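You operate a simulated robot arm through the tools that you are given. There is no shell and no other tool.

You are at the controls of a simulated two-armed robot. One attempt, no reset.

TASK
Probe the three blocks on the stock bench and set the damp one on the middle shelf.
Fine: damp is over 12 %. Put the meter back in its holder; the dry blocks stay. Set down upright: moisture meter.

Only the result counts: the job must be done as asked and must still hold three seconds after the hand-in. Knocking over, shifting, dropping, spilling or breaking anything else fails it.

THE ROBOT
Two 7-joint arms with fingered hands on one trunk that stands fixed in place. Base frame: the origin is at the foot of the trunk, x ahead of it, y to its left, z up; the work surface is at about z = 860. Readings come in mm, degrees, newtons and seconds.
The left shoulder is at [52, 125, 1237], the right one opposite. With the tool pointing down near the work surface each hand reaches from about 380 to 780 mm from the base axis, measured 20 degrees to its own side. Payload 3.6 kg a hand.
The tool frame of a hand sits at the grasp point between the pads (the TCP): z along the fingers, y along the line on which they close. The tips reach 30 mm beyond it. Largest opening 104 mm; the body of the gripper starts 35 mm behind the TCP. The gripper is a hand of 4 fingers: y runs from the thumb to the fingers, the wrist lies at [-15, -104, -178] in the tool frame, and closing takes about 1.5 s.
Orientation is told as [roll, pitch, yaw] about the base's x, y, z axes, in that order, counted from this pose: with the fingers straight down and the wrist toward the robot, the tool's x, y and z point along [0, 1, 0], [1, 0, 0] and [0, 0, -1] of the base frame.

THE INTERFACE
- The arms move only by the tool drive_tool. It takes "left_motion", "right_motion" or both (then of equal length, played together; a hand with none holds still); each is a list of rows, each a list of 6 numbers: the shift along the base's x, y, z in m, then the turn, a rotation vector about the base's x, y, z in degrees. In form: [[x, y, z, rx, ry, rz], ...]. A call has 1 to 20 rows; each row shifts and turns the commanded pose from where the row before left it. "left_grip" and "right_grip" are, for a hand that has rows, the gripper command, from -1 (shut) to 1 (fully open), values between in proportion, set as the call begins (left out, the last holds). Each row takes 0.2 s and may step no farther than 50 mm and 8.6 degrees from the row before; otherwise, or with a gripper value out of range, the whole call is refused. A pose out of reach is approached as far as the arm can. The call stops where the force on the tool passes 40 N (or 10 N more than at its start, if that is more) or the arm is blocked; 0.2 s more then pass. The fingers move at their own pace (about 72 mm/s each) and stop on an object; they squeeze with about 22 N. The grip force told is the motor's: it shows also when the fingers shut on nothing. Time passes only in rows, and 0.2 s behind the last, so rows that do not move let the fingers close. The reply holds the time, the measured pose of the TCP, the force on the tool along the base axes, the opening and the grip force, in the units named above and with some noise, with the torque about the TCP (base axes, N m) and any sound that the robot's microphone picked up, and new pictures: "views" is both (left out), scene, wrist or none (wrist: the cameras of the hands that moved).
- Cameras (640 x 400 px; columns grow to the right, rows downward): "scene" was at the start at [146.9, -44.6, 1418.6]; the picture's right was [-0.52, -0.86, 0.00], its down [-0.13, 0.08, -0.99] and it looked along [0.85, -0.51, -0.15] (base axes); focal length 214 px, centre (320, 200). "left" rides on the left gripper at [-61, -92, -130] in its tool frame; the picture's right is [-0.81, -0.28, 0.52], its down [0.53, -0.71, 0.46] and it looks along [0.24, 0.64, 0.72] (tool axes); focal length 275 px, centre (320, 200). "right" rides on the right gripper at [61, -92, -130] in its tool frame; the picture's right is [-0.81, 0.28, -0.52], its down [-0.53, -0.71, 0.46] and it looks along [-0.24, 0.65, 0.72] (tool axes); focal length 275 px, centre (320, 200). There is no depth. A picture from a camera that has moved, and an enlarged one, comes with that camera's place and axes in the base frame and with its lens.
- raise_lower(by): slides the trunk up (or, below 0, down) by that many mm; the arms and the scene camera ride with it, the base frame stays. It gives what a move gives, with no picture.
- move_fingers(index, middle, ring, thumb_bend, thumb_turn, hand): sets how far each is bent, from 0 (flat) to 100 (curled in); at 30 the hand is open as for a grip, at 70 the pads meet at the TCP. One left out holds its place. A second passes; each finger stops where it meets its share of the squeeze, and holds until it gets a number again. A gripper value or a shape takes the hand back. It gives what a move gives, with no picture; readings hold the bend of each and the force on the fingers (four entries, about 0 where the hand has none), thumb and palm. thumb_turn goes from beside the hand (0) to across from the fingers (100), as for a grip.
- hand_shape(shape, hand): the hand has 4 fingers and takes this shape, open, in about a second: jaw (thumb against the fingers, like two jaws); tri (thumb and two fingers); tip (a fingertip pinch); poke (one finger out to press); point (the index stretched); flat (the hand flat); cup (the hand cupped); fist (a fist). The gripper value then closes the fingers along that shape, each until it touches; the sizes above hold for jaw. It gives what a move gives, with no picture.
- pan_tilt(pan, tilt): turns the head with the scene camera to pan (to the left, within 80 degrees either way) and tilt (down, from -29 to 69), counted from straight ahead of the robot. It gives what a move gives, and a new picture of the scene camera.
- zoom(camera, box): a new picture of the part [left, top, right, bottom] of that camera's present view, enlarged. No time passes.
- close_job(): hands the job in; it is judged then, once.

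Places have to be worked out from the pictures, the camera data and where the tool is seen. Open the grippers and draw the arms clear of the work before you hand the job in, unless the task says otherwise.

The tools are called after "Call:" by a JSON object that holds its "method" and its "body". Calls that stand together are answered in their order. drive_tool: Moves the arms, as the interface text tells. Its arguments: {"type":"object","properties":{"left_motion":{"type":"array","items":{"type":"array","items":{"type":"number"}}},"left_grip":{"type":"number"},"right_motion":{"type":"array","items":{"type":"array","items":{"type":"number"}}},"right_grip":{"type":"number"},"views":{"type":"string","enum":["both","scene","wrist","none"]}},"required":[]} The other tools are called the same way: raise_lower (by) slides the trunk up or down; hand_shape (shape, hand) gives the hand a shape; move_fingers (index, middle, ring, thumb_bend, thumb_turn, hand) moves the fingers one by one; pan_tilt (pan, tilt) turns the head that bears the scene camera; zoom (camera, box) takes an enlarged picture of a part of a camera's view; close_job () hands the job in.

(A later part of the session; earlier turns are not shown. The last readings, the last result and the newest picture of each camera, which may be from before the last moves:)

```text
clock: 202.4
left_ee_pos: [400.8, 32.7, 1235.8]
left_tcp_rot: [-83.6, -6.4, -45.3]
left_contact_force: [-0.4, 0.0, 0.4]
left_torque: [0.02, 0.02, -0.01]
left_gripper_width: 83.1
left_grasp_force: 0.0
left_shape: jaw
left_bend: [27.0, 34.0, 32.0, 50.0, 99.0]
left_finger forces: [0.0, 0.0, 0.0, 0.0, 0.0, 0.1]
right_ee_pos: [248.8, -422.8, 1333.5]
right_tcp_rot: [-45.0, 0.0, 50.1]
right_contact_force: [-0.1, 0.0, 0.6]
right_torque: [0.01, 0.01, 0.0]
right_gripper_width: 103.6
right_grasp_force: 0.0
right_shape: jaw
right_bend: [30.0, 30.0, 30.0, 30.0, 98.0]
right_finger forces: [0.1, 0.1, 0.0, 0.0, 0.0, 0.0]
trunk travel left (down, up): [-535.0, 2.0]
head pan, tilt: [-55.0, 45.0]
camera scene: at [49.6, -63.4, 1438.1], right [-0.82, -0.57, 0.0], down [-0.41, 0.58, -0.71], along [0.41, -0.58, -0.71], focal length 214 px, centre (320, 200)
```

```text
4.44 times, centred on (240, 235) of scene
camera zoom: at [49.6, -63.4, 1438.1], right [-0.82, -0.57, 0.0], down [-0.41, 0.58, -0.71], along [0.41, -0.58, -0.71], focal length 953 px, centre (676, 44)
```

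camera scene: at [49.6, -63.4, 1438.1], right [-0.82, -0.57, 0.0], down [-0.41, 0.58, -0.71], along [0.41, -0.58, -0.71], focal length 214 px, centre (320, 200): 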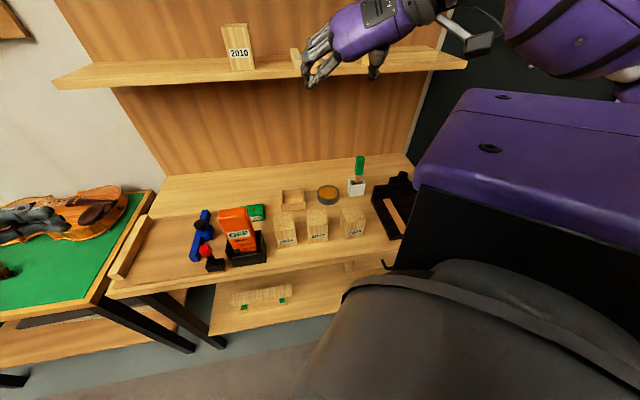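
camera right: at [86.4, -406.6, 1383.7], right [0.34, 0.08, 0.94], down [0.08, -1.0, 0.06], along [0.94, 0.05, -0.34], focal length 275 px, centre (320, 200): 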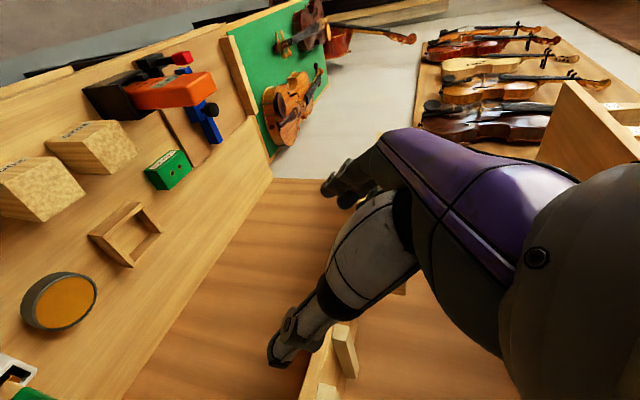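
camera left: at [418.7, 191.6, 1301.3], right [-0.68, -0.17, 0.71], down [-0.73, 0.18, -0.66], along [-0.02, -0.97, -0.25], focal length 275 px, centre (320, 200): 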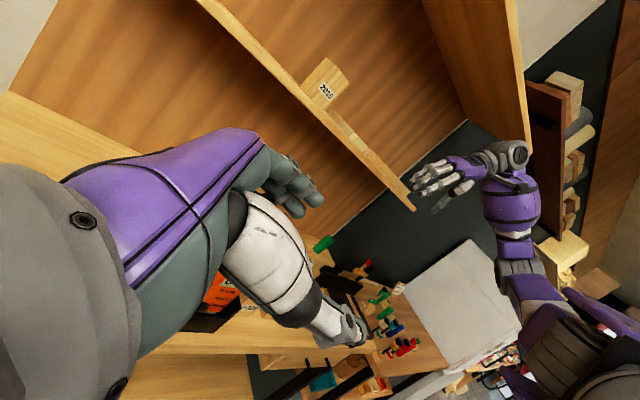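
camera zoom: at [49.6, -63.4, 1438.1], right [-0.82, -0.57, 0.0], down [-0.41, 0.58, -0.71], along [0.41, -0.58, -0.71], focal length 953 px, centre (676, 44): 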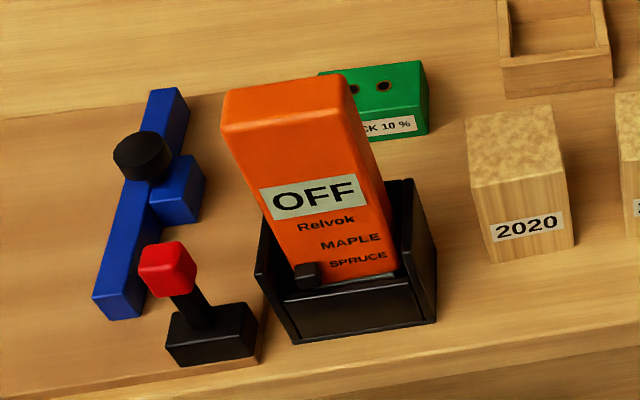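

Both views agree: block 2023's centre is at (213, -476), top z≈950. I'll descend to a standoff 90 mm back along the 45° approach, with the hand opened to about 83 mm.

Call:
{"method": "drive_tool", "body": {"right_motion": [[-0.0109, -0.0012, -0.0415, 0, 0, 0], [-0.0109, -0.0012, -0.0415, 0, 0, 0], [-0.0109, -0.0012, -0.0415, 0, 0, 0], [-0.0109, -0.0012, -0.0415, 0, 0, 0], [-0.0109, -0.0012, -0.0415, 0, 0, 0], [-0.0109, -0.0012, -0.0415, 0, 0, 0], [-0.0109, -0.0012, -0.0415, 0, 0, 0], [-0.0109, -0.0012, -0.0415, 0, 0, 0], [0, 0, 0, 0, 0, 0]], "right_grip": 0.6, "views": "both"}}

Call:
{"method": "zoom", "body": {"camera": "scene", "box": [290, 150, 450, 260]}}

```text
clock: 204.4
left_ee_pos: [401.7, 33.5, 1235.8]
left_tcp_rot: [-83.6, -6.4, -45.3]
left_contact_force: [0.4, -0.7, 0.4]
left_torque: [0.0, 0.03, -0.01]
left_gripper_width: 82.7
left_grasp_force: 0.1
left_shape: jaw
left_bend: [27.0, 34.0, 32.0, 50.0, 99.0]
left_finger forces: [0.0, 0.0, 0.0, 0.1, 0.0, 0.0]
right_ee_pos: [160.3, -431.9, 1002.1]
right_tcp_rot: [-45.0, 0.0, 50.0]
right_contact_force: [0.5, 0.7, 0.5]
right_torque: [0.01, 0.03, 0.01]
right_gripper_width: 83.2
right_grasp_force: 0.1
right_shape: jaw
right_bend: [27.0, 34.0, 32.0, 49.0, 99.0]
right_finger forces: [0.1, 0.0, 0.0, 0.0, 0.1, 0.0]
trunk travel left (down, up): [-535.0, 2.0]
head pan, tilt: [-55.0, 45.0]
camera scene: at [49.6, -63.1, 1438.0], right [-0.82, -0.57, 0.0], down [-0.41, 0.58, -0.71], along [0.41, -0.58, -0.71], focal length 214 px, centre (320, 200)
camera right: at [-1.8, -414.9, 1051.6], right [0.34, 0.08, 0.94], down [0.08, -1.0, 0.05], along [0.94, 0.05, -0.34], focal length 275 px, centre (320, 200)
```

scene: 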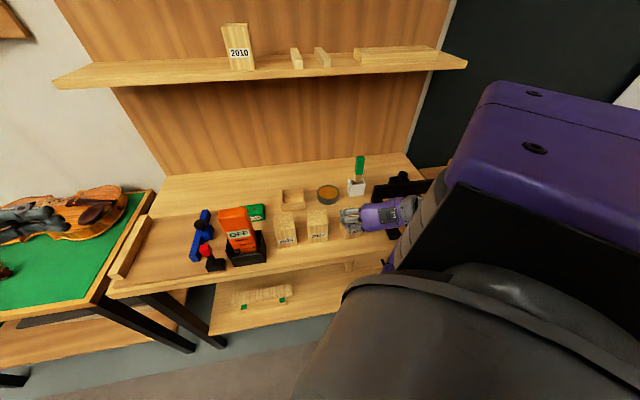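
right: 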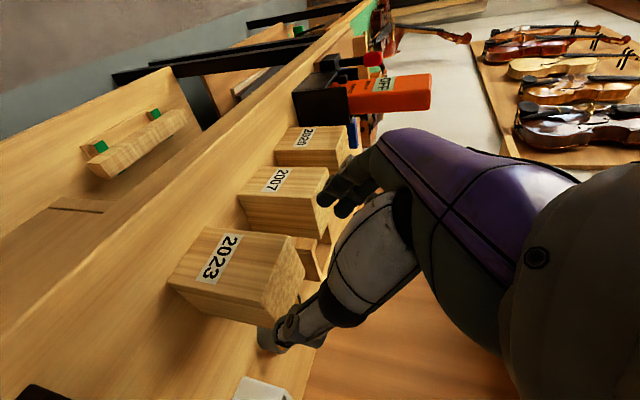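

```text
3.64 times, centred on (370, 205) of scene
camera zoom: at [49.6, -63.1, 1438.0], right [-0.82, -0.57, 0.0], down [-0.41, 0.58, -0.71], along [0.41, -0.58, -0.71], focal length 780 px, centre (138, 182)
```

zoom: 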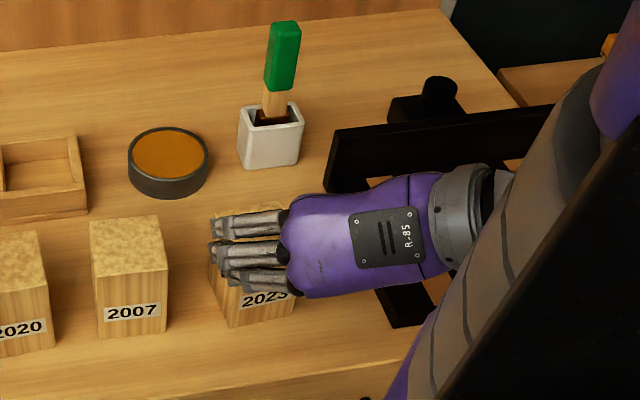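

The block lies between thumb and fingers. I'll advance about two thirds along the approach and look again.

Call:
{"method": "drive_tool", "body": {"right_motion": [[0.0084, -0.007, -0.0107, 0, 0, 0], [0.0084, -0.007, -0.0107, 0, 0, 0], [0.0084, -0.007, -0.0107, 0, 0, 0], [0.0084, -0.007, -0.0107, 0, 0, 0], [0, 0, 0, 0, 0, 0]], "views": "both"}}

Call:
{"method": "zoom", "body": {"camera": "right", "box": [130, 130, 430, 390]}}

Call:
{"method": "zoom", "body": {"camera": "scene", "box": [300, 170, 420, 260]}}

```text
clock: 205.6
left_ee_pos: [401.9, 34.1, 1237.3]
left_tcp_rot: [-83.6, -6.4, -45.2]
left_contact_force: [0.7, 0.5, -0.1]
left_torque: [0.0, -0.02, 0.02]
left_gripper_width: 82.7
left_grasp_force: 0.2
left_shape: jaw
left_bend: [27.0, 34.0, 32.0, 50.0, 99.0]
left_finger forces: [0.1, 0.1, 0.1, 0.0, 0.0, 0.0]
right_ee_pos: [194.6, -461.3, 959.4]
right_tcp_rot: [-45.0, 0.0, 50.0]
right_contact_force: [0.7, -1.4, -1.0]
right_torque: [0.02, -0.02, -0.01]
right_gripper_width: 83.5
right_grasp_force: 0.1
right_shape: jaw
right_bend: [27.0, 34.0, 32.0, 49.0, 99.0]
right_finger forces: [0.0, 0.0, 0.0, 0.0, 0.0, 0.1]
trunk travel left (down, up): [-535.0, 2.0]
head pan, tilt: [-55.0, 45.0]
camera scene: at [49.3, -63.2, 1438.1], right [-0.82, -0.57, 0.0], down [-0.41, 0.58, -0.71], along [0.41, -0.58, -0.71], focal length 214 px, centre (320, 200)
camera right: at [31.3, -444.6, 1008.7], right [0.34, 0.08, 0.94], down [0.08, -1.0, 0.05], along [0.94, 0.05, -0.34], focal length 275 px, centre (320, 200)
```

scene: 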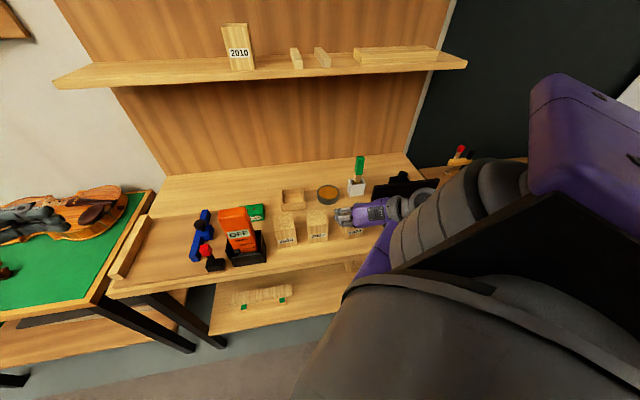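
right: 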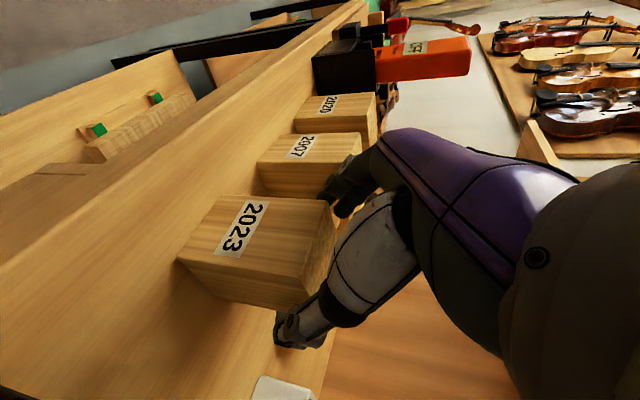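

```text
1.54 times, centred on (280, 260) of right
camera zoom: at [31.3, -444.6, 1008.7], right [0.34, 0.08, 0.94], down [0.08, -1.0, 0.05], along [0.94, 0.05, -0.34], focal length 424 px, centre (382, 108)
```

zoom: 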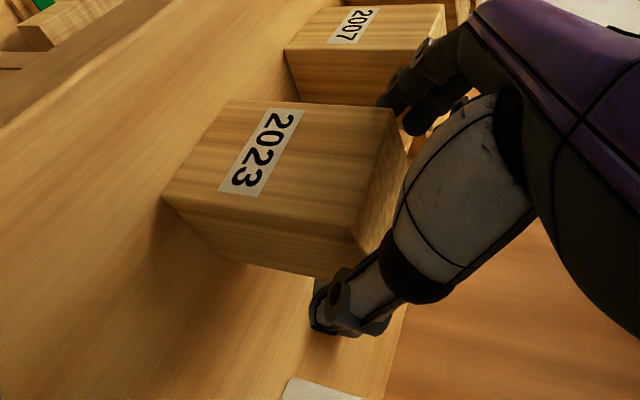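

```text
4.44 times, centred on (360, 215) of scene
camera zoom: at [49.3, -63.2, 1438.1], right [-0.82, -0.57, 0.0], down [-0.41, 0.58, -0.71], along [0.41, -0.58, -0.71], focal length 953 px, centre (142, 133)
```

zoom: 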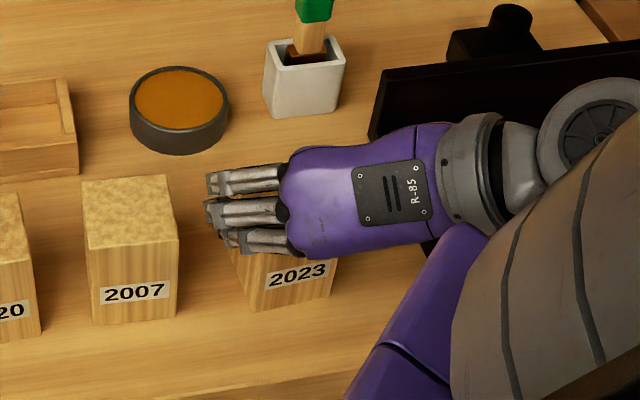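

Good. Final 30 mm of the approach.

Call:
{"method": "drive_tool", "body": {"right_motion": [[0.0054, -0.0041, -0.0071, 0, 0, 0], [0.0054, -0.0041, -0.0071, 0, 0, 0], [0.0053, -0.0042, -0.0072, 0, 0, 0], [0, 0, 0, 0, 0, 0]], "views": "none"}}

Call:
{"method": "zoom", "body": {"camera": "right", "box": [130, 130, 430, 390]}}

Call:
{"method": "zoom", "body": {"camera": "scene", "box": [300, 170, 420, 260]}}

```text
clock: 206.6
left_ee_pos: [400.8, 33.0, 1235.7]
left_tcp_rot: [-83.7, -6.4, -45.3]
left_contact_force: [-0.3, 0.1, -0.3]
left_torque: [0.0, -0.02, 0.03]
left_gripper_width: 82.9
left_grasp_force: 0.1
left_shape: jaw
left_bend: [27.0, 34.0, 32.0, 50.0, 99.0]
left_finger forces: [0.0, 0.0, 0.0, 0.0, 0.0, 0.0]
right_ee_pos: [210.0, -473.6, 938.5]
right_tcp_rot: [-45.0, 0.0, 50.0]
right_contact_force: [-0.6, 0.0, -0.3]
right_torque: [0.01, 0.06, -0.02]
right_gripper_width: 83.3
right_grasp_force: 0.0
right_shape: jaw
right_bend: [27.0, 34.0, 32.0, 49.0, 99.0]
right_finger forces: [0.0, 0.0, 0.1, 0.0, 0.0, 0.0]
trunk travel left (down, up): [-535.0, 2.0]
head pan, tilt: [-55.0, 45.0]
```

```text
1.54 times, centred on (280, 260) of right
camera zoom: at [47.5, -456.6, 987.3], right [0.34, 0.08, 0.94], down [0.08, -1.0, 0.05], along [0.94, 0.05, -0.34], focal length 424 px, centre (382, 108)
```

zoom: 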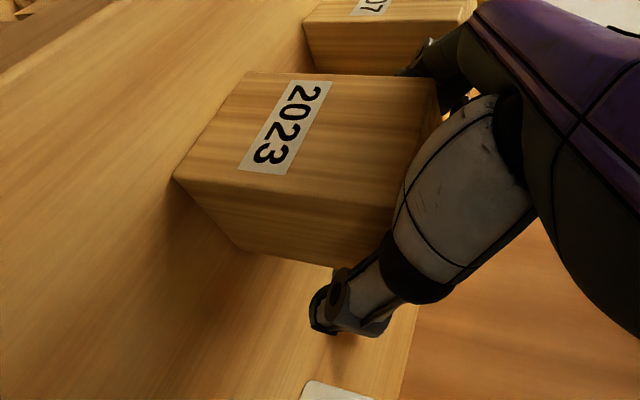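

```text
4.44 times, centred on (360, 215) of scene
camera zoom: at [49.4, -63.3, 1438.0], right [-0.82, -0.57, 0.0], down [-0.41, 0.58, -0.71], along [0.41, -0.58, -0.71], focal length 953 px, centre (142, 133)
```

zoom: 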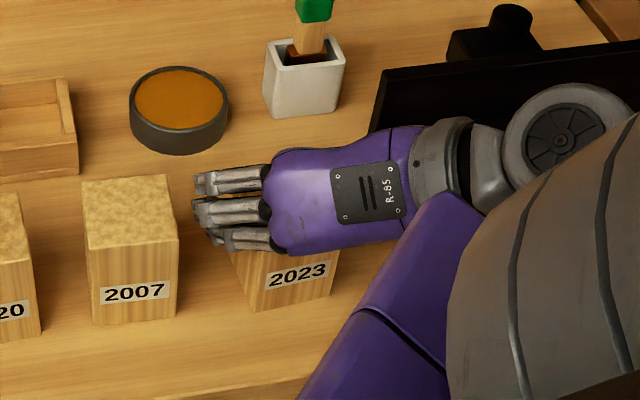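

No contact; the hand straddles the block. I'll shift 4 mm toward the fingers (the grip centres slightly to the thumb side) and close.

Call:
{"method": "drive_tool", "body": {"right_motion": [[0.0026, 0.0031, 0, 0, 0, 0], [0, 0, 0, 0, 0, 0]], "views": "none"}}

Call:
{"method": "drive_tool", "body": {"right_motion": [[0, 0, 0, 0, 0, 0], [0, 0, 0, 0, 0, 0], [0, 0, 0, 0, 0, 0], [0, 0, 0, 0, 0, 0], [0, 0, 0, 0, 0, 0]], "right_grip": -1, "views": "both"}}

Call:
{"method": "zoom", "body": {"camera": "right", "box": [130, 130, 430, 390]}}

```text
clock: 207.2
left_ee_pos: [401.6, 33.3, 1236.4]
left_tcp_rot: [-83.6, -6.4, -45.3]
left_contact_force: [0.0, 0.2, 0.1]
left_torque: [0.01, 0.0, -0.02]
left_gripper_width: 83.1
left_grasp_force: 0.1
left_shape: jaw
left_bend: [27.0, 34.0, 32.0, 50.0, 99.0]
left_finger forces: [0.0, 0.0, 0.0, 0.1, 0.1, 0.1]
right_ee_pos: [212.7, -470.4, 937.0]
right_tcp_rot: [-44.9, 0.0, 50.0]
right_contact_force: [0.4, 0.2, 0.0]
right_torque: [-0.02, 0.0, -0.03]
right_gripper_width: 83.3
right_grasp_force: 0.1
right_shape: jaw
right_bend: [27.0, 34.0, 32.0, 49.0, 99.0]
right_finger forces: [0.0, 0.1, 0.0, 0.0, 0.0, 0.0]
trunk travel left (down, up): [-535.0, 2.0]
head pan, tilt: [-55.0, 45.0]
```

```text
clock: 208.4
left_ee_pos: [400.6, 32.6, 1236.3]
left_tcp_rot: [-83.7, -6.5, -45.3]
left_contact_force: [-0.1, 0.4, 0.2]
left_torque: [0.01, -0.01, 0.02]
left_gripper_width: 82.9
left_grasp_force: 0.0
left_shape: jaw
left_bend: [27.0, 34.0, 32.0, 50.0, 99.0]
left_finger forces: [0.0, 0.0, 0.1, 0.0, 0.0, 0.0]
right_ee_pos: [213.2, -470.1, 938.1]
right_tcp_rot: [-45.0, 0.0, 50.0]
right_contact_force: [0.4, -0.2, -0.1]
right_torque: [-0.04, 0.04, 0.03]
right_gripper_width: 54.3
right_grasp_force: 22.2
right_shape: jaw
right_bend: [74.0, 44.0, 40.0, 68.0, 100.0]
right_finger forces: [11.1, 6.1, 2.7, 0.0, 20.2, 0.0]
trunk travel left (down, up): [-535.0, 2.0]
head pan, tilt: [-55.0, 45.0]
camera scene: at [49.5, -63.5, 1438.0], right [-0.82, -0.57, 0.0], down [-0.41, 0.58, -0.71], along [0.41, -0.58, -0.71], focal length 214 px, centre (320, 200)
camera right: at [50.5, -453.8, 987.6], right [0.34, 0.08, 0.94], down [0.08, -1.0, 0.05], along [0.94, 0.05, -0.34], focal length 275 px, centre (320, 200)
```

scene: 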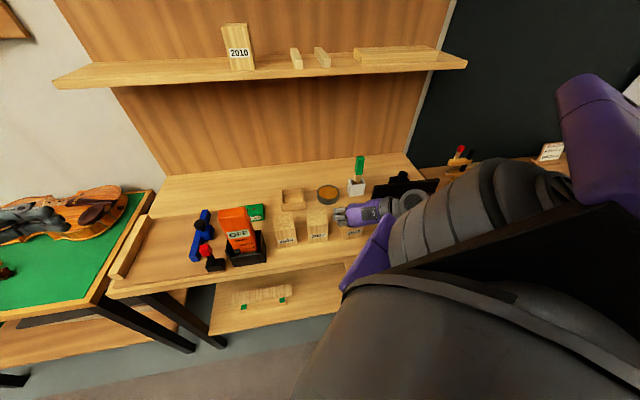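
right: 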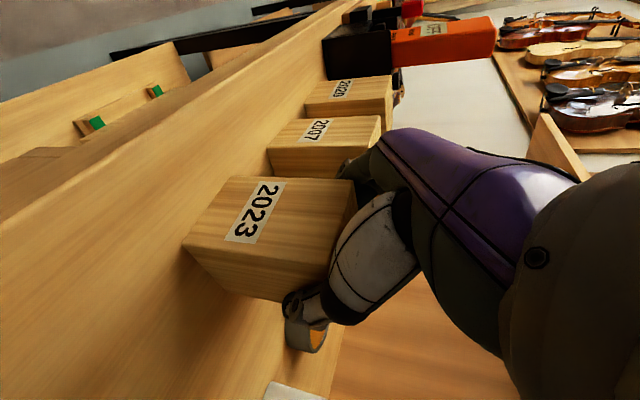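

```text
1.54 times, centred on (280, 260) of right
camera zoom: at [50.5, -453.8, 987.6], right [0.34, 0.08, 0.94], down [0.08, -1.0, 0.05], along [0.94, 0.05, -0.34], focal length 424 px, centre (382, 108)
```

zoom: 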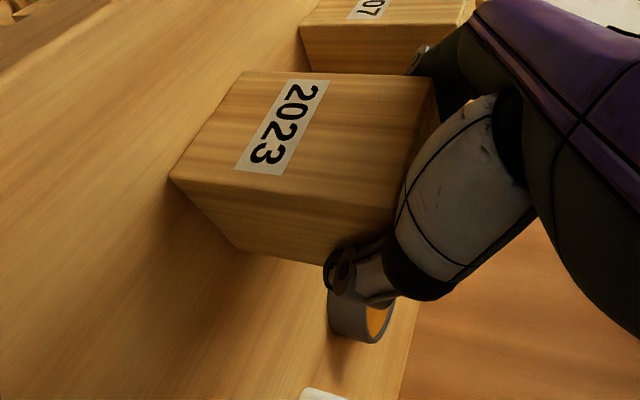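

The block is gripped (54 mm wide, 22 N). Lifting slowly.

Call:
{"method": "drive_tool", "body": {"right_motion": [[0, 0, 0.005, 0, 0, 0], [0, 0, 0.01, 0, 0, 0], [0, 0, 0.015, 0, 0, 0], [0, 0, 0.02, 0, 0, 0], [0, 0, 0, 0, 0, 0]], "views": "both"}}

Call:
{"method": "zoom", "body": {"camera": "right", "box": [130, 130, 430, 390]}}

```text
clock: 209.6
left_ee_pos: [401.5, 33.2, 1236.3]
left_tcp_rot: [-83.7, -6.4, -45.3]
left_contact_force: [-0.1, 1.1, 0.1]
left_torque: [0.01, -0.01, 0.0]
left_gripper_width: 83.1
left_grasp_force: 0.0
left_shape: jaw
left_bend: [27.0, 34.0, 32.0, 50.0, 99.0]
left_finger forces: [0.0, 0.1, 0.0, 0.0, 0.0, 0.0]
right_ee_pos: [214.8, -469.9, 987.7]
right_tcp_rot: [-44.9, -0.1, 50.0]
right_contact_force: [0.4, 0.1, -1.6]
right_torque: [0.02, 0.01, -0.03]
right_gripper_width: 54.2
right_grasp_force: 22.1
right_shape: jaw
right_bend: [74.0, 44.0, 41.0, 68.0, 100.0]
right_finger forces: [11.5, 5.8, 2.7, 0.0, 20.2, 0.0]
trunk travel left (down, up): [-535.0, 2.0]
head pan, tilt: [-55.0, 45.0]
camera scene: at [49.6, -63.7, 1438.0], right [-0.82, -0.57, 0.0], down [-0.41, 0.58, -0.71], along [0.41, -0.58, -0.71], focal length 214 px, centre (320, 200)
camera right: at [51.0, -453.8, 1037.2], right [0.34, 0.08, 0.94], down [0.08, -1.0, 0.05], along [0.94, 0.05, -0.34], focal length 275 px, centre (320, 200)
```

scene: 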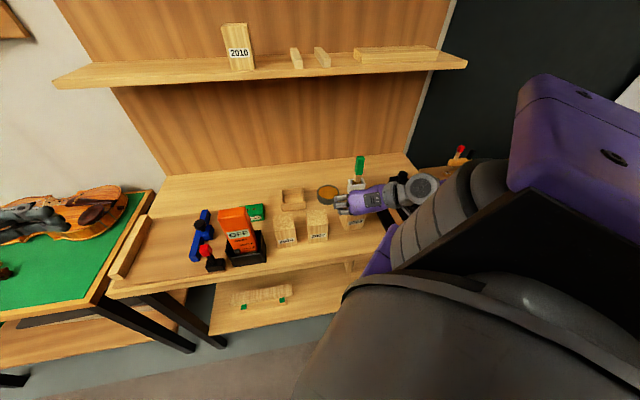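
right: 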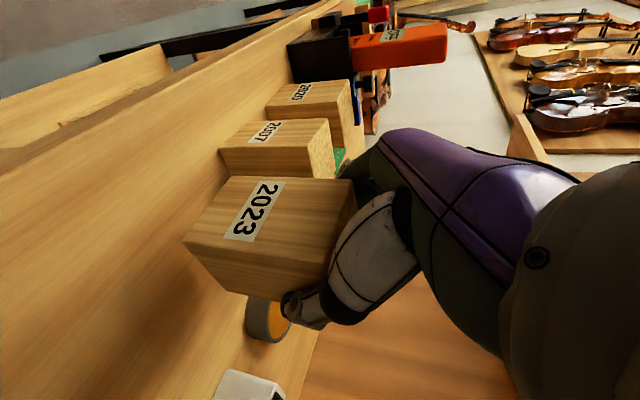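

```text
1.54 times, centred on (280, 260) of right
camera zoom: at [51.0, -453.8, 1037.2], right [0.34, 0.08, 0.94], down [0.08, -1.0, 0.05], along [0.94, 0.05, -0.34], focal length 424 px, centre (382, 108)
```

zoom: 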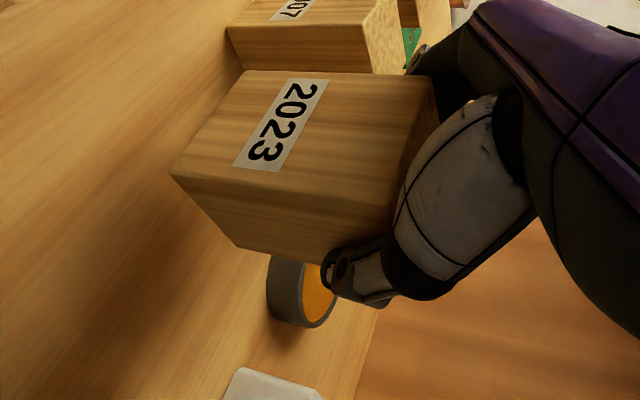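

The block hangs securely, upright. I'll lift it to about z=1400, above the shelf level, straight up.

Call:
{"method": "drive_tool", "body": {"right_motion": [[0, 0, 0.041, 0, 0, 0], [0, 0, 0.041, 0, 0, 0], [0, 0, 0.041, 0, 0, 0], [0, 0, 0.041, 0, 0, 0], [0, 0, 0.041, 0, 0, 0], [0, 0, 0.041, 0, 0, 0], [0, 0, 0.041, 0, 0, 0], [0, 0, 0.041, 0, 0, 0], [0, 0, 0.041, 0, 0, 0], [0, 0, 0.044, 0, 0, 0], [0, 0, 0, 0, 0, 0]], "views": "both"}}

Call:
{"method": "pan_tilt", "body": {"pan": -46, "tilt": 18}}

```text
clock: 212.0
left_ee_pos: [400.0, 32.5, 1236.0]
left_tcp_rot: [-83.6, -6.3, -45.3]
left_contact_force: [-0.4, 0.5, -0.2]
left_torque: [-0.03, 0.0, 0.0]
left_gripper_width: 83.0
left_grasp_force: 0.0
left_shape: jaw
left_bend: [27.0, 34.0, 32.0, 50.0, 99.0]
left_finger forces: [0.0, 0.1, 0.0, 0.1, 0.0, 0.1]
right_ee_pos: [211.1, -473.2, 1403.4]
right_tcp_rot: [-44.9, 0.1, 50.0]
right_contact_force: [0.3, -0.8, -1.4]
right_torque: [-0.02, -0.05, 0.0]
right_gripper_width: 54.0
right_grasp_force: 21.8
right_shape: jaw
right_bend: [74.0, 44.0, 41.0, 68.0, 100.0]
right_finger forces: [11.5, 5.9, 2.8, 0.1, 20.1, 0.1]
trunk travel left (down, up): [-535.0, 2.0]
head pan, tilt: [-55.0, 45.0]
camera scene: at [49.2, -63.5, 1438.0], right [-0.82, -0.57, 0.0], down [-0.41, 0.58, -0.71], along [0.41, -0.58, -0.71], focal length 214 px, centre (320, 200)
camera right: at [49.2, -456.2, 1452.0], right [0.34, 0.08, 0.94], down [0.08, -1.0, 0.05], along [0.94, 0.05, -0.34], focal length 275 px, centre (320, 200)
```

scene: 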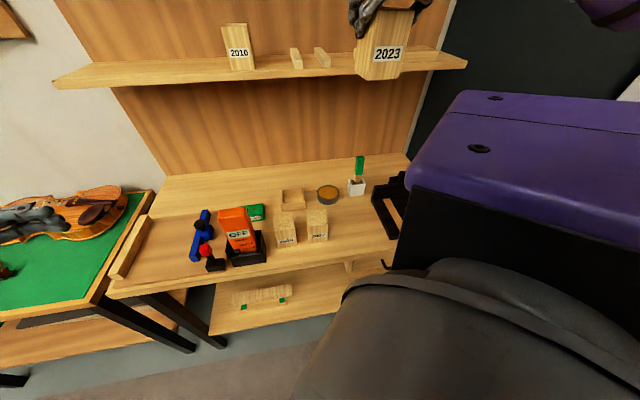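
right: 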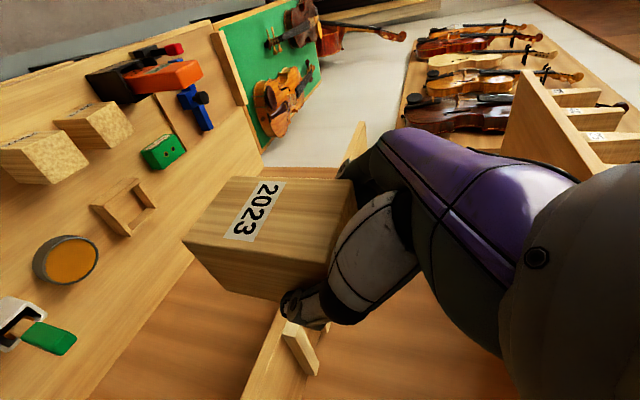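

```text
clock: 212.9
left_ee_pos: [401.9, 33.6, 1236.5]
left_tcp_rot: [-83.7, -6.4, -45.3]
left_contact_force: [0.6, -0.4, 0.5]
left_torque: [0.0, 0.02, -0.03]
left_gripper_width: 82.9
left_grasp_force: 0.0
left_shape: jaw
left_bend: [27.0, 34.0, 32.0, 50.0, 99.0]
left_finger forces: [0.1, 0.0, 0.0, 0.0, 0.0, 0.0]
right_ee_pos: [213.2, -473.3, 1402.3]
right_tcp_rot: [-44.9, 0.0, 49.9]
right_contact_force: [-0.5, -1.2, -1.8]
right_torque: [-0.03, 0.02, 0.01]
right_gripper_width: 54.1
right_grasp_force: 22.1
right_shape: jaw
right_bend: [74.0, 44.0, 41.0, 68.0, 100.0]
right_finger forces: [11.4, 5.9, 2.8, 0.1, 20.2, 0.1]
trunk travel left (down, up): [-535.0, 2.0]
head pan, tilt: [-46.0, 18.0]
camera scene: at [67.7, -64.1, 1479.9], right [-0.72, -0.69, 0.0], down [-0.22, 0.22, -0.95], along [0.66, -0.68, -0.31], focal length 214 px, centre (320, 200)
```

scene: 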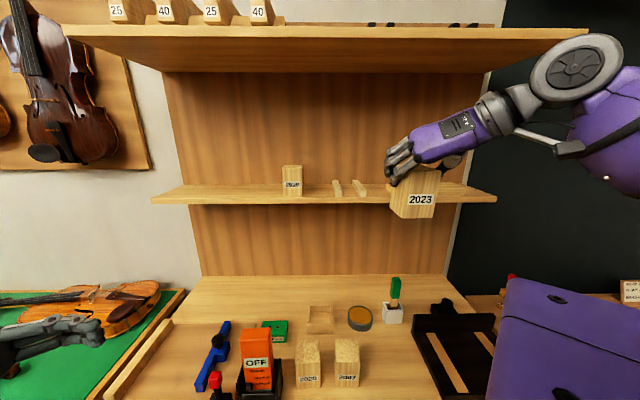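

The block hangs upright above shelf level. Now I'll carry it sideways to in front of the free spot left of the 2010 block, turning it 5° square to the shelf.

Call:
{"method": "drive_tool", "body": {"right_motion": [[0.0357, 0.0239, 0, 0, 0, -0.55], [0.0357, 0.0239, 0, 0, 0, -0.55], [0.0357, 0.0239, 0, 0, 0, -0.55], [0.0357, 0.0239, 0, 0, 0, -0.55], [0.0357, 0.0239, 0, 0, 0, -0.55], [0.0357, 0.0239, 0, 0, 0, -0.55], [0.0357, 0.0239, 0, 0, 0, -0.55], [0.0357, 0.0239, 0, 0, 0, -0.55], [0.0357, 0.0239, 0, 0, 0, -0.55], [0, 0, 0, 0, 0, 0]], "views": "both"}}

Call:
{"method": "zoom", "body": {"camera": "scene", "box": [150, 130, 350, 250]}}

```text
clock: 215.1
left_ee_pos: [401.5, 32.7, 1236.6]
left_tcp_rot: [-83.4, -6.3, -45.4]
left_contact_force: [-1.5, -0.2, -0.4]
left_torque: [-0.02, 0.0, -0.04]
left_gripper_width: 83.3
left_grasp_force: 0.0
left_shape: jaw
left_bend: [27.0, 34.0, 32.0, 50.0, 99.0]
left_finger forces: [0.0, 0.0, 0.0, 0.0, 0.1, 0.0]
right_ee_pos: [535.8, -254.7, 1400.0]
right_tcp_rot: [-45.0, -0.2, 45.1]
right_contact_force: [-0.2, 0.0, -1.0]
right_torque: [0.03, -0.01, -0.01]
right_gripper_width: 53.4
right_grasp_force: 21.5
right_shape: jaw
right_bend: [74.0, 44.0, 41.0, 69.0, 99.0]
right_finger forces: [11.5, 5.7, 2.8, 0.1, 20.0, 0.0]
trunk travel left (down, up): [-535.0, 2.0]
head pan, tilt: [-46.0, 18.0]
camera scene: at [66.8, -64.7, 1480.0], right [-0.72, -0.69, 0.0], down [-0.21, 0.22, -0.95], along [0.66, -0.68, -0.31], focal length 214 px, centre (320, 200)
camera right: at [374.6, -223.7, 1449.0], right [0.34, 0.05, 0.94], down [-0.01, -1.0, 0.05], along [0.94, -0.03, -0.34], focal length 275 px, centre (320, 200)
```

scene: 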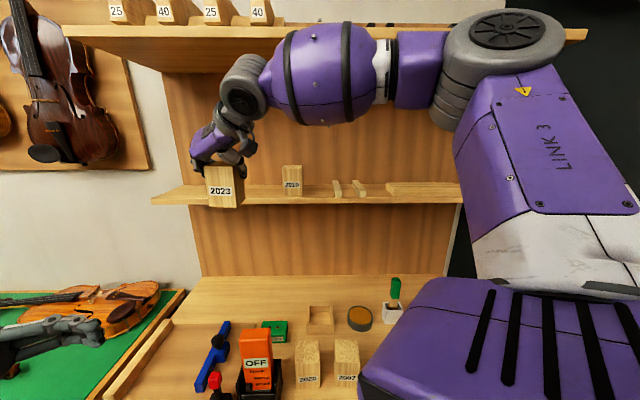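
right: 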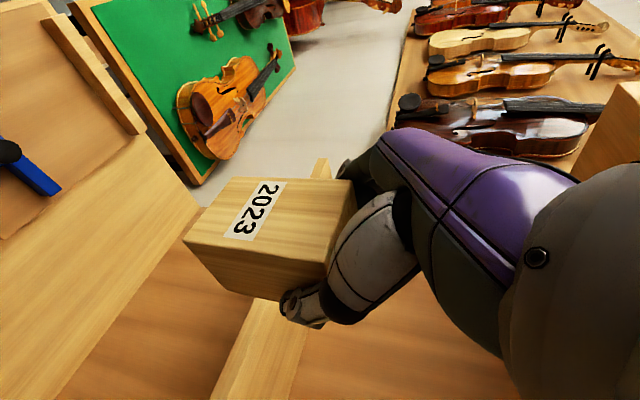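

```text
3.20 times, centred on (250, 190) of scene
camera zoom: at [66.8, -64.7, 1480.0], right [-0.72, -0.69, 0.0], down [-0.21, 0.22, -0.95], along [0.66, -0.68, -0.31], focal length 686 px, centre (544, 232)
```

zoom: 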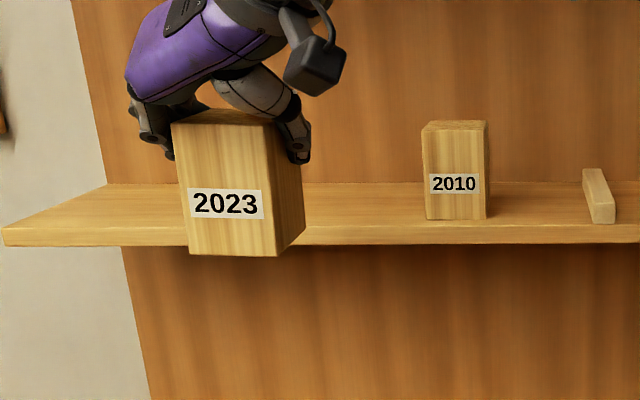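

The block is in front of the free shelf spot. Zooming in to check that it hangs plumb.

Call:
{"method": "zoom", "body": {"camera": "scene", "box": [195, 150, 265, 215]}}

Call:
{"method": "zoom", "body": {"camera": "right", "box": [150, 140, 400, 360]}}

Call:
{"method": "zoom", "body": {"camera": "left", "box": [0, 0, 640, 400]}}

```text
6.15 times, centred on (230, 182) of scene
camera zoom: at [66.8, -64.7, 1480.0], right [-0.72, -0.69, 0.0], down [-0.21, 0.22, -0.95], along [0.66, -0.68, -0.31], focal length 1320 px, centre (874, 308)
```

zoom: 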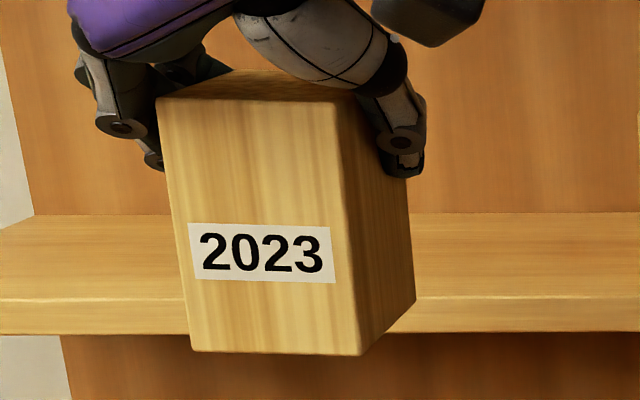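

```text
1.82 times, centred on (275, 250) of right
camera zoom: at [374.6, -223.7, 1449.0], right [0.34, 0.05, 0.94], down [-0.01, -1.0, 0.05], along [0.94, -0.03, -0.34], focal length 500 px, centre (402, 109)
```

zoom: 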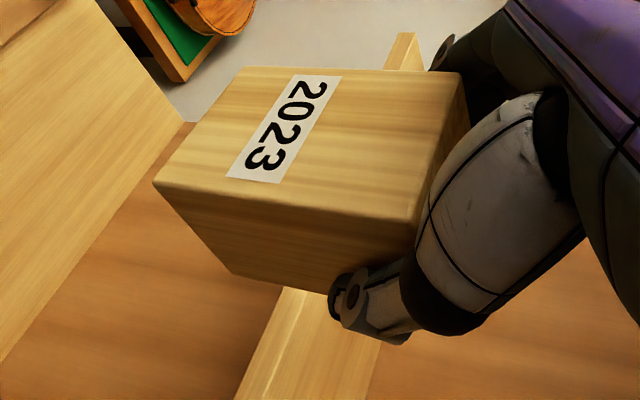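

```text
1.00 times, centred on (320, 200) of left (not enlarged: the box is as wide or as high as the picture)
camera zoom: at [418.3, 190.8, 1301.7], right [-0.68, -0.17, 0.71], down [-0.73, 0.18, -0.66], along [-0.02, -0.97, -0.25], focal length 275 px, centre (320, 200)
```

zoom: 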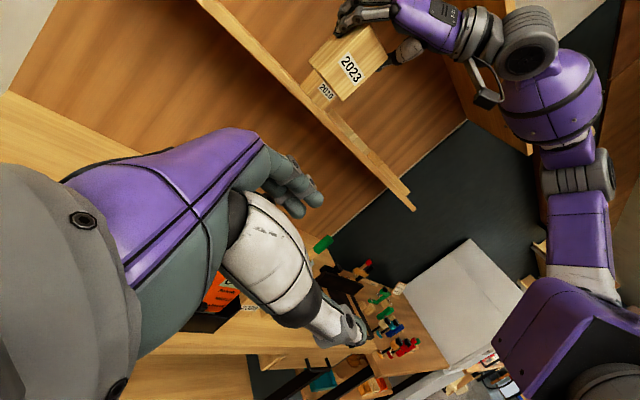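

The block hangs about 1.6° rolled; I'll correct that and move forward over the shelf, keeping ~35 mm clearance.

Call:
{"method": "drive_tool", "body": {"right_motion": [[0, 0, 0.003, -1.1, 1.1, 0], [0.0278, -0.0278, 0, 0, 0, 0], [0.0278, -0.0278, 0, 0, 0, 0], [0.0278, -0.0278, 0, 0, 0, 0], [0, 0, 0, 0, 0, 0]], "views": "both"}}

Call:
{"method": "zoom", "body": {"camera": "scene", "box": [180, 130, 320, 230]}}

Call:
{"method": "zoom", "body": {"camera": "left", "box": [250, 0, 450, 160]}}

```text
clock: 216.3
left_ee_pos: [400.9, 34.5, 1237.5]
left_tcp_rot: [-83.6, -6.5, -45.3]
left_contact_force: [0.8, 0.2, -0.4]
left_torque: [-0.02, -0.01, 0.01]
left_gripper_width: 83.1
left_grasp_force: 0.0
left_shape: jaw
left_bend: [27.0, 34.0, 32.0, 50.0, 99.0]
left_finger forces: [0.0, 0.0, 0.0, 0.1, 0.1, 0.0]
right_ee_pos: [618.2, -336.2, 1403.6]
right_tcp_rot: [-45.0, 1.6, 45.0]
right_contact_force: [-0.1, 0.0, -1.7]
right_torque: [0.03, 0.0, 0.0]
right_gripper_width: 53.6
right_grasp_force: 22.0
right_shape: jaw
right_bend: [74.0, 44.0, 41.0, 69.0, 99.0]
right_finger forces: [11.5, 5.8, 2.8, 0.1, 20.1, 0.0]
trunk travel left (down, up): [-535.0, 2.0]
head pan, tilt: [-46.0, 18.0]
camera scene: at [67.1, -63.5, 1480.0], right [-0.72, -0.69, 0.0], down [-0.21, 0.22, -0.95], along [0.66, -0.68, -0.31], focal length 214 px, centre (320, 200)
camera right: at [458.6, -304.6, 1456.3], right [0.36, 0.07, 0.93], down [-0.01, -1.0, 0.07], along [0.93, -0.03, -0.36], focal length 275 px, centre (320, 200)
```

scene: 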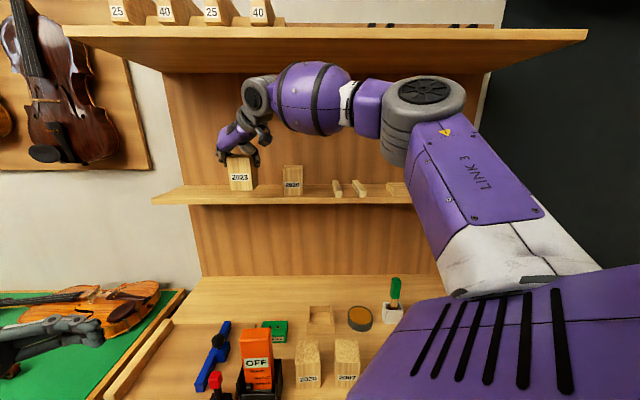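
right: 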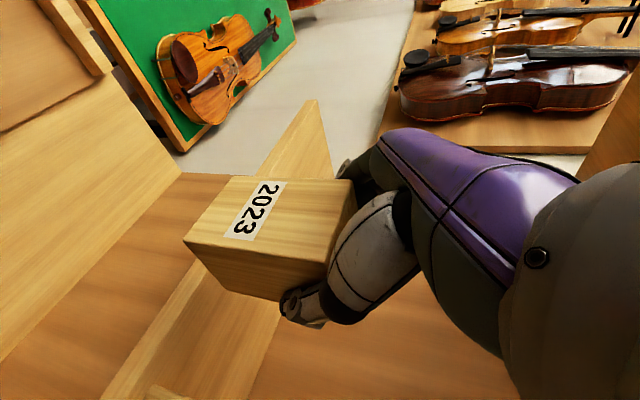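

```text
4.00 times, centred on (250, 180) of scene
camera zoom: at [67.1, -63.5, 1480.0], right [-0.72, -0.69, 0.0], down [-0.21, 0.22, -0.95], along [0.66, -0.68, -0.31], focal length 858 px, centre (600, 280)
```

zoom: 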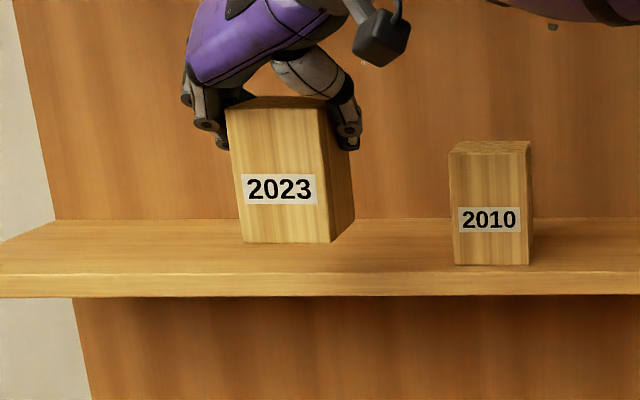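

```text
2.50 times, centred on (350, 80) of left
camera zoom: at [418.6, 191.8, 1301.4], right [-0.68, -0.17, 0.71], down [-0.73, 0.18, -0.66], along [-0.02, -0.97, -0.25], focal length 688 px, centre (245, 500)
```

zoom: 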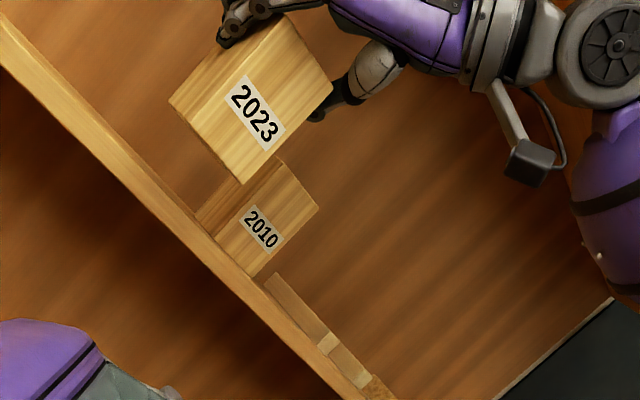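

Plumb now. Two more steps forward (82 mm) to put the whole block over the shelf.

Call:
{"method": "drive_tool", "body": {"right_motion": [[0.019, -0.019, 0, 0, 0, 0], [0.02, -0.02, 0, 0, 0, 0], [0.019, -0.019, 0, 0, 0, 0], [0, 0, 0, 0, 0, 0]], "views": "both"}}

Call:
{"method": "zoom", "body": {"camera": "scene", "box": [180, 130, 320, 230]}}

Call:
{"method": "zoom", "body": {"camera": "left", "box": [250, 0, 450, 160]}}

```text
clock: 217.3
left_ee_pos: [400.8, 33.0, 1236.5]
left_tcp_rot: [-83.7, -6.4, -45.4]
left_contact_force: [-0.5, -0.2, 0.4]
left_torque: [-0.01, 0.01, 0.04]
left_gripper_width: 83.0
left_grasp_force: 0.1
left_shape: jaw
left_bend: [27.0, 34.0, 32.0, 50.0, 99.0]
left_finger forces: [0.0, 0.0, 0.0, 0.0, 0.0, 0.0]
right_ee_pos: [667.9, -389.4, 1404.6]
right_tcp_rot: [-45.1, 1.6, 45.0]
right_contact_force: [-0.7, -0.8, -1.0]
right_torque: [0.01, 0.03, 0.0]
right_gripper_width: 53.5
right_grasp_force: 21.8
right_shape: jaw
right_bend: [74.0, 44.0, 41.0, 69.0, 99.0]
right_finger forces: [11.7, 6.0, 3.0, 0.1, 20.8, 0.0]
right hand out of reach, approached as far as the arm can: row 3
trunk travel left (down, up): [-535.0, 2.0]
head pan, tilt: [-46.0, 18.0]
camera scene: at [66.6, -63.8, 1480.1], right [-0.72, -0.69, 0.0], down [-0.21, 0.22, -0.95], along [0.66, -0.68, -0.31], focal length 214 px, centre (320, 200)
camera right: at [508.8, -357.7, 1456.7], right [0.36, 0.07, 0.93], down [-0.01, -1.0, 0.07], along [0.93, -0.04, -0.36], focal length 275 px, centre (320, 200)
```

scene: 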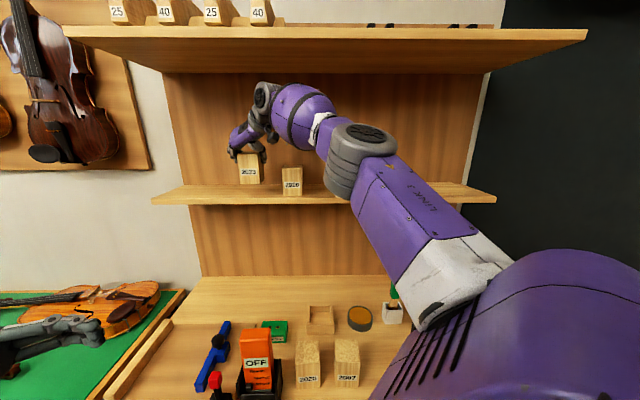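
right: 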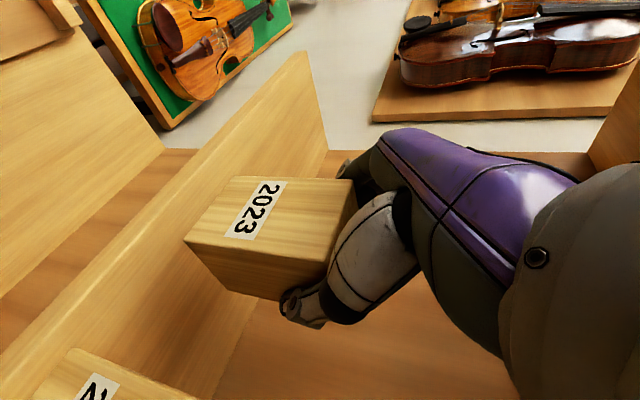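

```text
4.00 times, centred on (250, 180) of scene
camera zoom: at [66.6, -63.8, 1480.1], right [-0.72, -0.69, 0.0], down [-0.21, 0.22, -0.95], along [0.66, -0.68, -0.31], focal length 858 px, centre (600, 280)
```

zoom: 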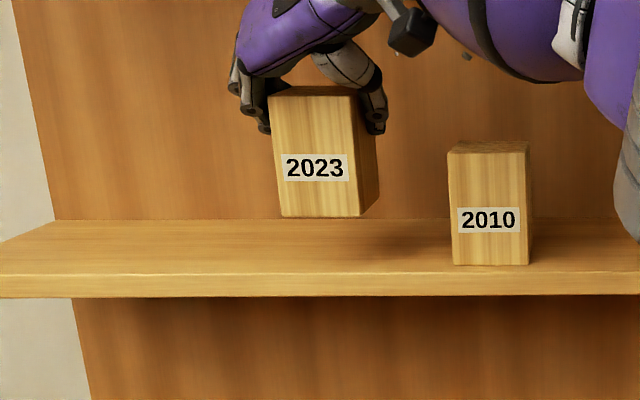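

```text
2.50 times, centred on (350, 80) of left
camera zoom: at [418.1, 191.6, 1301.7], right [-0.68, -0.17, 0.71], down [-0.73, 0.18, -0.66], along [-0.02, -0.97, -0.25], focal length 688 px, centre (245, 500)
```

zoom: 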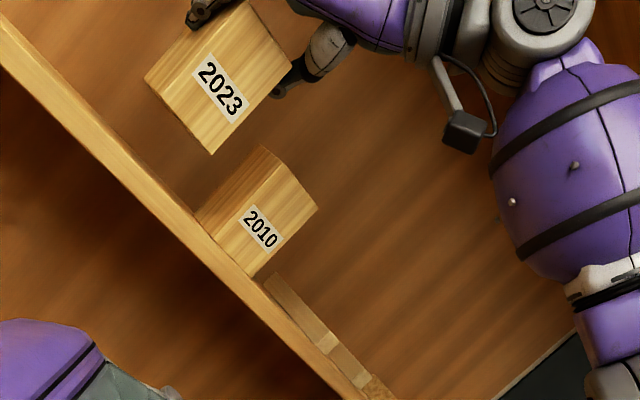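

The block is entirely above the shelf, well clear of the 2010 block. Lowering 30 mm, then creeping to contact.

Call:
{"method": "drive_tool", "body": {"right_motion": [[0, 0, -0.01, 0, 0, 0], [0, 0, -0.01, 0, 0, 0], [0, 0, -0.008, 0, 0, 0], [0, 0, 0, 0, 0, 0]], "views": "none"}}

Call:
{"method": "zoom", "body": {"camera": "scene", "box": [180, 130, 320, 230]}}

Call:
{"method": "drive_tool", "body": {"right_motion": [[0, 0, -0.003, 0, 0, 0], [0, 0, -0.002, 0, 0, 0], [0, 0, 0, 0, 0, 0]], "views": "none"}}

```text
clock: 218.3
left_ee_pos: [401.5, 34.4, 1236.9]
left_tcp_rot: [-83.6, -6.3, -45.3]
left_contact_force: [-0.2, -0.9, -0.2]
left_torque: [-0.04, -0.05, -0.01]
left_gripper_width: 83.2
left_grasp_force: 0.1
left_shape: jaw
left_bend: [27.0, 34.0, 32.0, 50.0, 99.0]
left_finger forces: [0.1, 0.1, 0.0, 0.0, 0.0, 0.0]
right_ee_pos: [670.1, -388.6, 1377.5]
right_tcp_rot: [-44.9, 1.6, 45.0]
right_contact_force: [0.7, -0.1, -0.6]
right_torque: [0.0, 0.02, -0.01]
right_gripper_width: 53.5
right_grasp_force: 22.1
right_shape: jaw
right_bend: [74.0, 44.0, 41.0, 69.0, 99.0]
right_finger forces: [11.8, 5.9, 3.0, 0.0, 20.7, 0.0]
trunk travel left (down, up): [-535.0, 2.0]
head pan, tilt: [-46.0, 18.0]
```

```text
4.00 times, centred on (250, 180) of scene
camera zoom: at [67.7, -63.9, 1480.0], right [-0.72, -0.69, 0.0], down [-0.21, 0.22, -0.95], along [0.66, -0.68, -0.31], focal length 858 px, centre (600, 280)
```

zoom: 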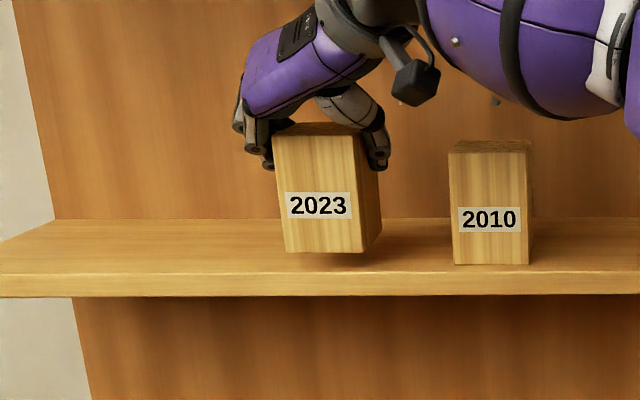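

```text
clock: 219.1
left_ee_pos: [402.1, 33.7, 1236.3]
left_tcp_rot: [-83.7, -6.4, -45.3]
left_contact_force: [0.3, 0.7, 0.4]
left_torque: [0.01, -0.01, 0.0]
left_gripper_width: 82.8
left_grasp_force: 0.0
left_shape: jaw
left_bend: [27.0, 34.0, 32.0, 50.0, 99.0]
left_finger forces: [0.0, 0.0, 0.0, 0.0, 0.0, 0.1]
right_ee_pos: [668.6, -390.7, 1371.8]
right_tcp_rot: [-45.1, 1.6, 45.0]
right_contact_force: [0.2, -0.4, -1.4]
right_torque: [0.01, 0.0, -0.01]
right_gripper_width: 53.6
right_grasp_force: 22.0
right_shape: jaw
right_bend: [74.0, 44.0, 41.0, 69.0, 99.0]
right_finger forces: [11.8, 6.0, 3.0, 0.0, 20.7, 0.0]
trunk travel left (down, up): [-535.0, 2.0]
head pan, tilt: [-46.0, 18.0]
```

Close to the shelf. Creeping down in 2 mm steps until contact.

Call:
{"method": "drive_tool", "body": {"right_motion": [[0, 0, -0.002, 0, 0, 0], [0, 0, -0.002, 0, 0, 0], [0, 0, 0, 0, 0, 0]], "views": "none"}}

Call:
{"method": "drive_tool", "body": {"right_motion": [[0, 0, -0.002, 0, 0, 0], [0, 0, 0, 0, 0, 0]], "views": "none"}}

Call:
{"method": "drive_tool", "body": {"right_motion": [[0, 0, -0.0015, 0, 0, 0], [0, 0, 0, 0, 0, 0]], "views": "none"}}

Call:
{"method": "zoom", "body": {"camera": "scene", "box": [210, 140, 300, 220]}}

```text
clock: 219.9
left_ee_pos: [401.4, 32.2, 1236.2]
left_tcp_rot: [-83.6, -6.4, -45.4]
left_contact_force: [1.1, -0.1, 0.3]
left_torque: [-0.02, -0.01, -0.02]
left_gripper_width: 82.7
left_grasp_force: 0.0
left_shape: jaw
left_bend: [27.0, 34.0, 32.0, 50.0, 99.0]
left_finger forces: [0.1, 0.1, 0.0, 0.0, 0.1, 0.1]
right_ee_pos: [669.8, -390.0, 1368.8]
right_tcp_rot: [-44.8, 1.6, 45.0]
right_contact_force: [0.2, -0.1, -1.4]
right_torque: [0.02, -0.02, -0.01]
right_gripper_width: 53.5
right_grasp_force: 22.3
right_shape: jaw
right_bend: [74.0, 44.0, 41.0, 69.0, 99.0]
right_finger forces: [11.8, 6.0, 3.0, 0.1, 20.7, 0.0]
trunk travel left (down, up): [-535.0, 2.0]
head pan, tilt: [-46.0, 18.0]
```

```text
clock: 220.5
left_ee_pos: [400.7, 33.9, 1235.7]
left_tcp_rot: [-83.5, -6.3, -45.2]
left_contact_force: [0.4, 0.0, 0.2]
left_torque: [-0.03, -0.01, 0.0]
left_gripper_width: 82.7
left_grasp_force: 0.1
left_shape: jaw
left_bend: [27.0, 34.0, 32.0, 50.0, 99.0]
left_finger forces: [0.1, 0.1, 0.0, 0.0, 0.0, 0.1]
right_ee_pos: [669.8, -390.5, 1365.4]
right_tcp_rot: [-44.9, 1.6, 45.0]
right_contact_force: [-0.9, 0.2, -1.8]
right_torque: [-0.01, -0.03, 0.0]
right_gripper_width: 53.8
right_grasp_force: 21.7
right_shape: jaw
right_bend: [74.0, 44.0, 41.0, 69.0, 99.0]
right_finger forces: [11.9, 6.0, 3.0, 0.0, 20.7, 0.1]
trunk travel left (down, up): [-535.0, 2.0]
head pan, tilt: [-46.0, 18.0]
```

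```text
clock: 221.1
left_ee_pos: [401.3, 33.3, 1236.6]
left_tcp_rot: [-83.6, -6.5, -45.3]
left_contact_force: [-0.1, 0.0, -0.1]
left_torque: [-0.03, -0.03, -0.01]
left_gripper_width: 83.0
left_grasp_force: 0.0
left_shape: jaw
left_bend: [27.0, 34.0, 32.0, 50.0, 99.0]
left_finger forces: [0.0, 0.0, 0.1, 0.0, 0.0, 0.0]
right_ee_pos: [670.3, -389.8, 1364.9]
right_tcp_rot: [-45.0, 1.6, 44.9]
right_contact_force: [-0.8, -0.2, -1.0]
right_torque: [-0.01, 0.0, -0.01]
right_gripper_width: 53.7
right_grasp_force: 21.9
right_shape: jaw
right_bend: [74.0, 44.0, 41.0, 69.0, 99.0]
right_finger forces: [11.8, 6.0, 3.1, 0.0, 20.7, 0.0]
trunk travel left (down, up): [-535.0, 2.0]
head pan, tilt: [-46.0, 18.0]
```

```text
5.00 times, centred on (255, 180) of scene
camera zoom: at [67.8, -64.0, 1479.9], right [-0.72, -0.69, 0.0], down [-0.21, 0.22, -0.95], along [0.66, -0.68, -0.31], focal length 1072 px, centre (645, 300)
```

zoom: 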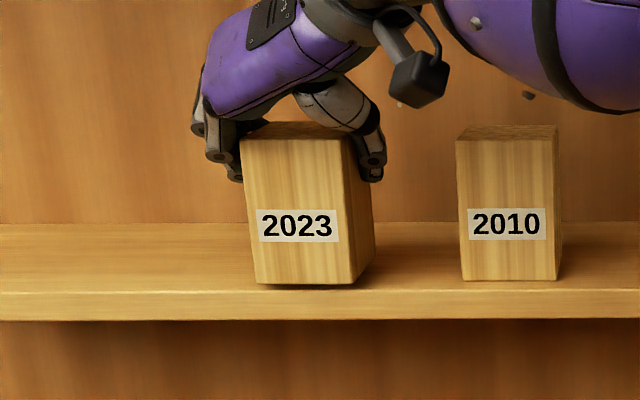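

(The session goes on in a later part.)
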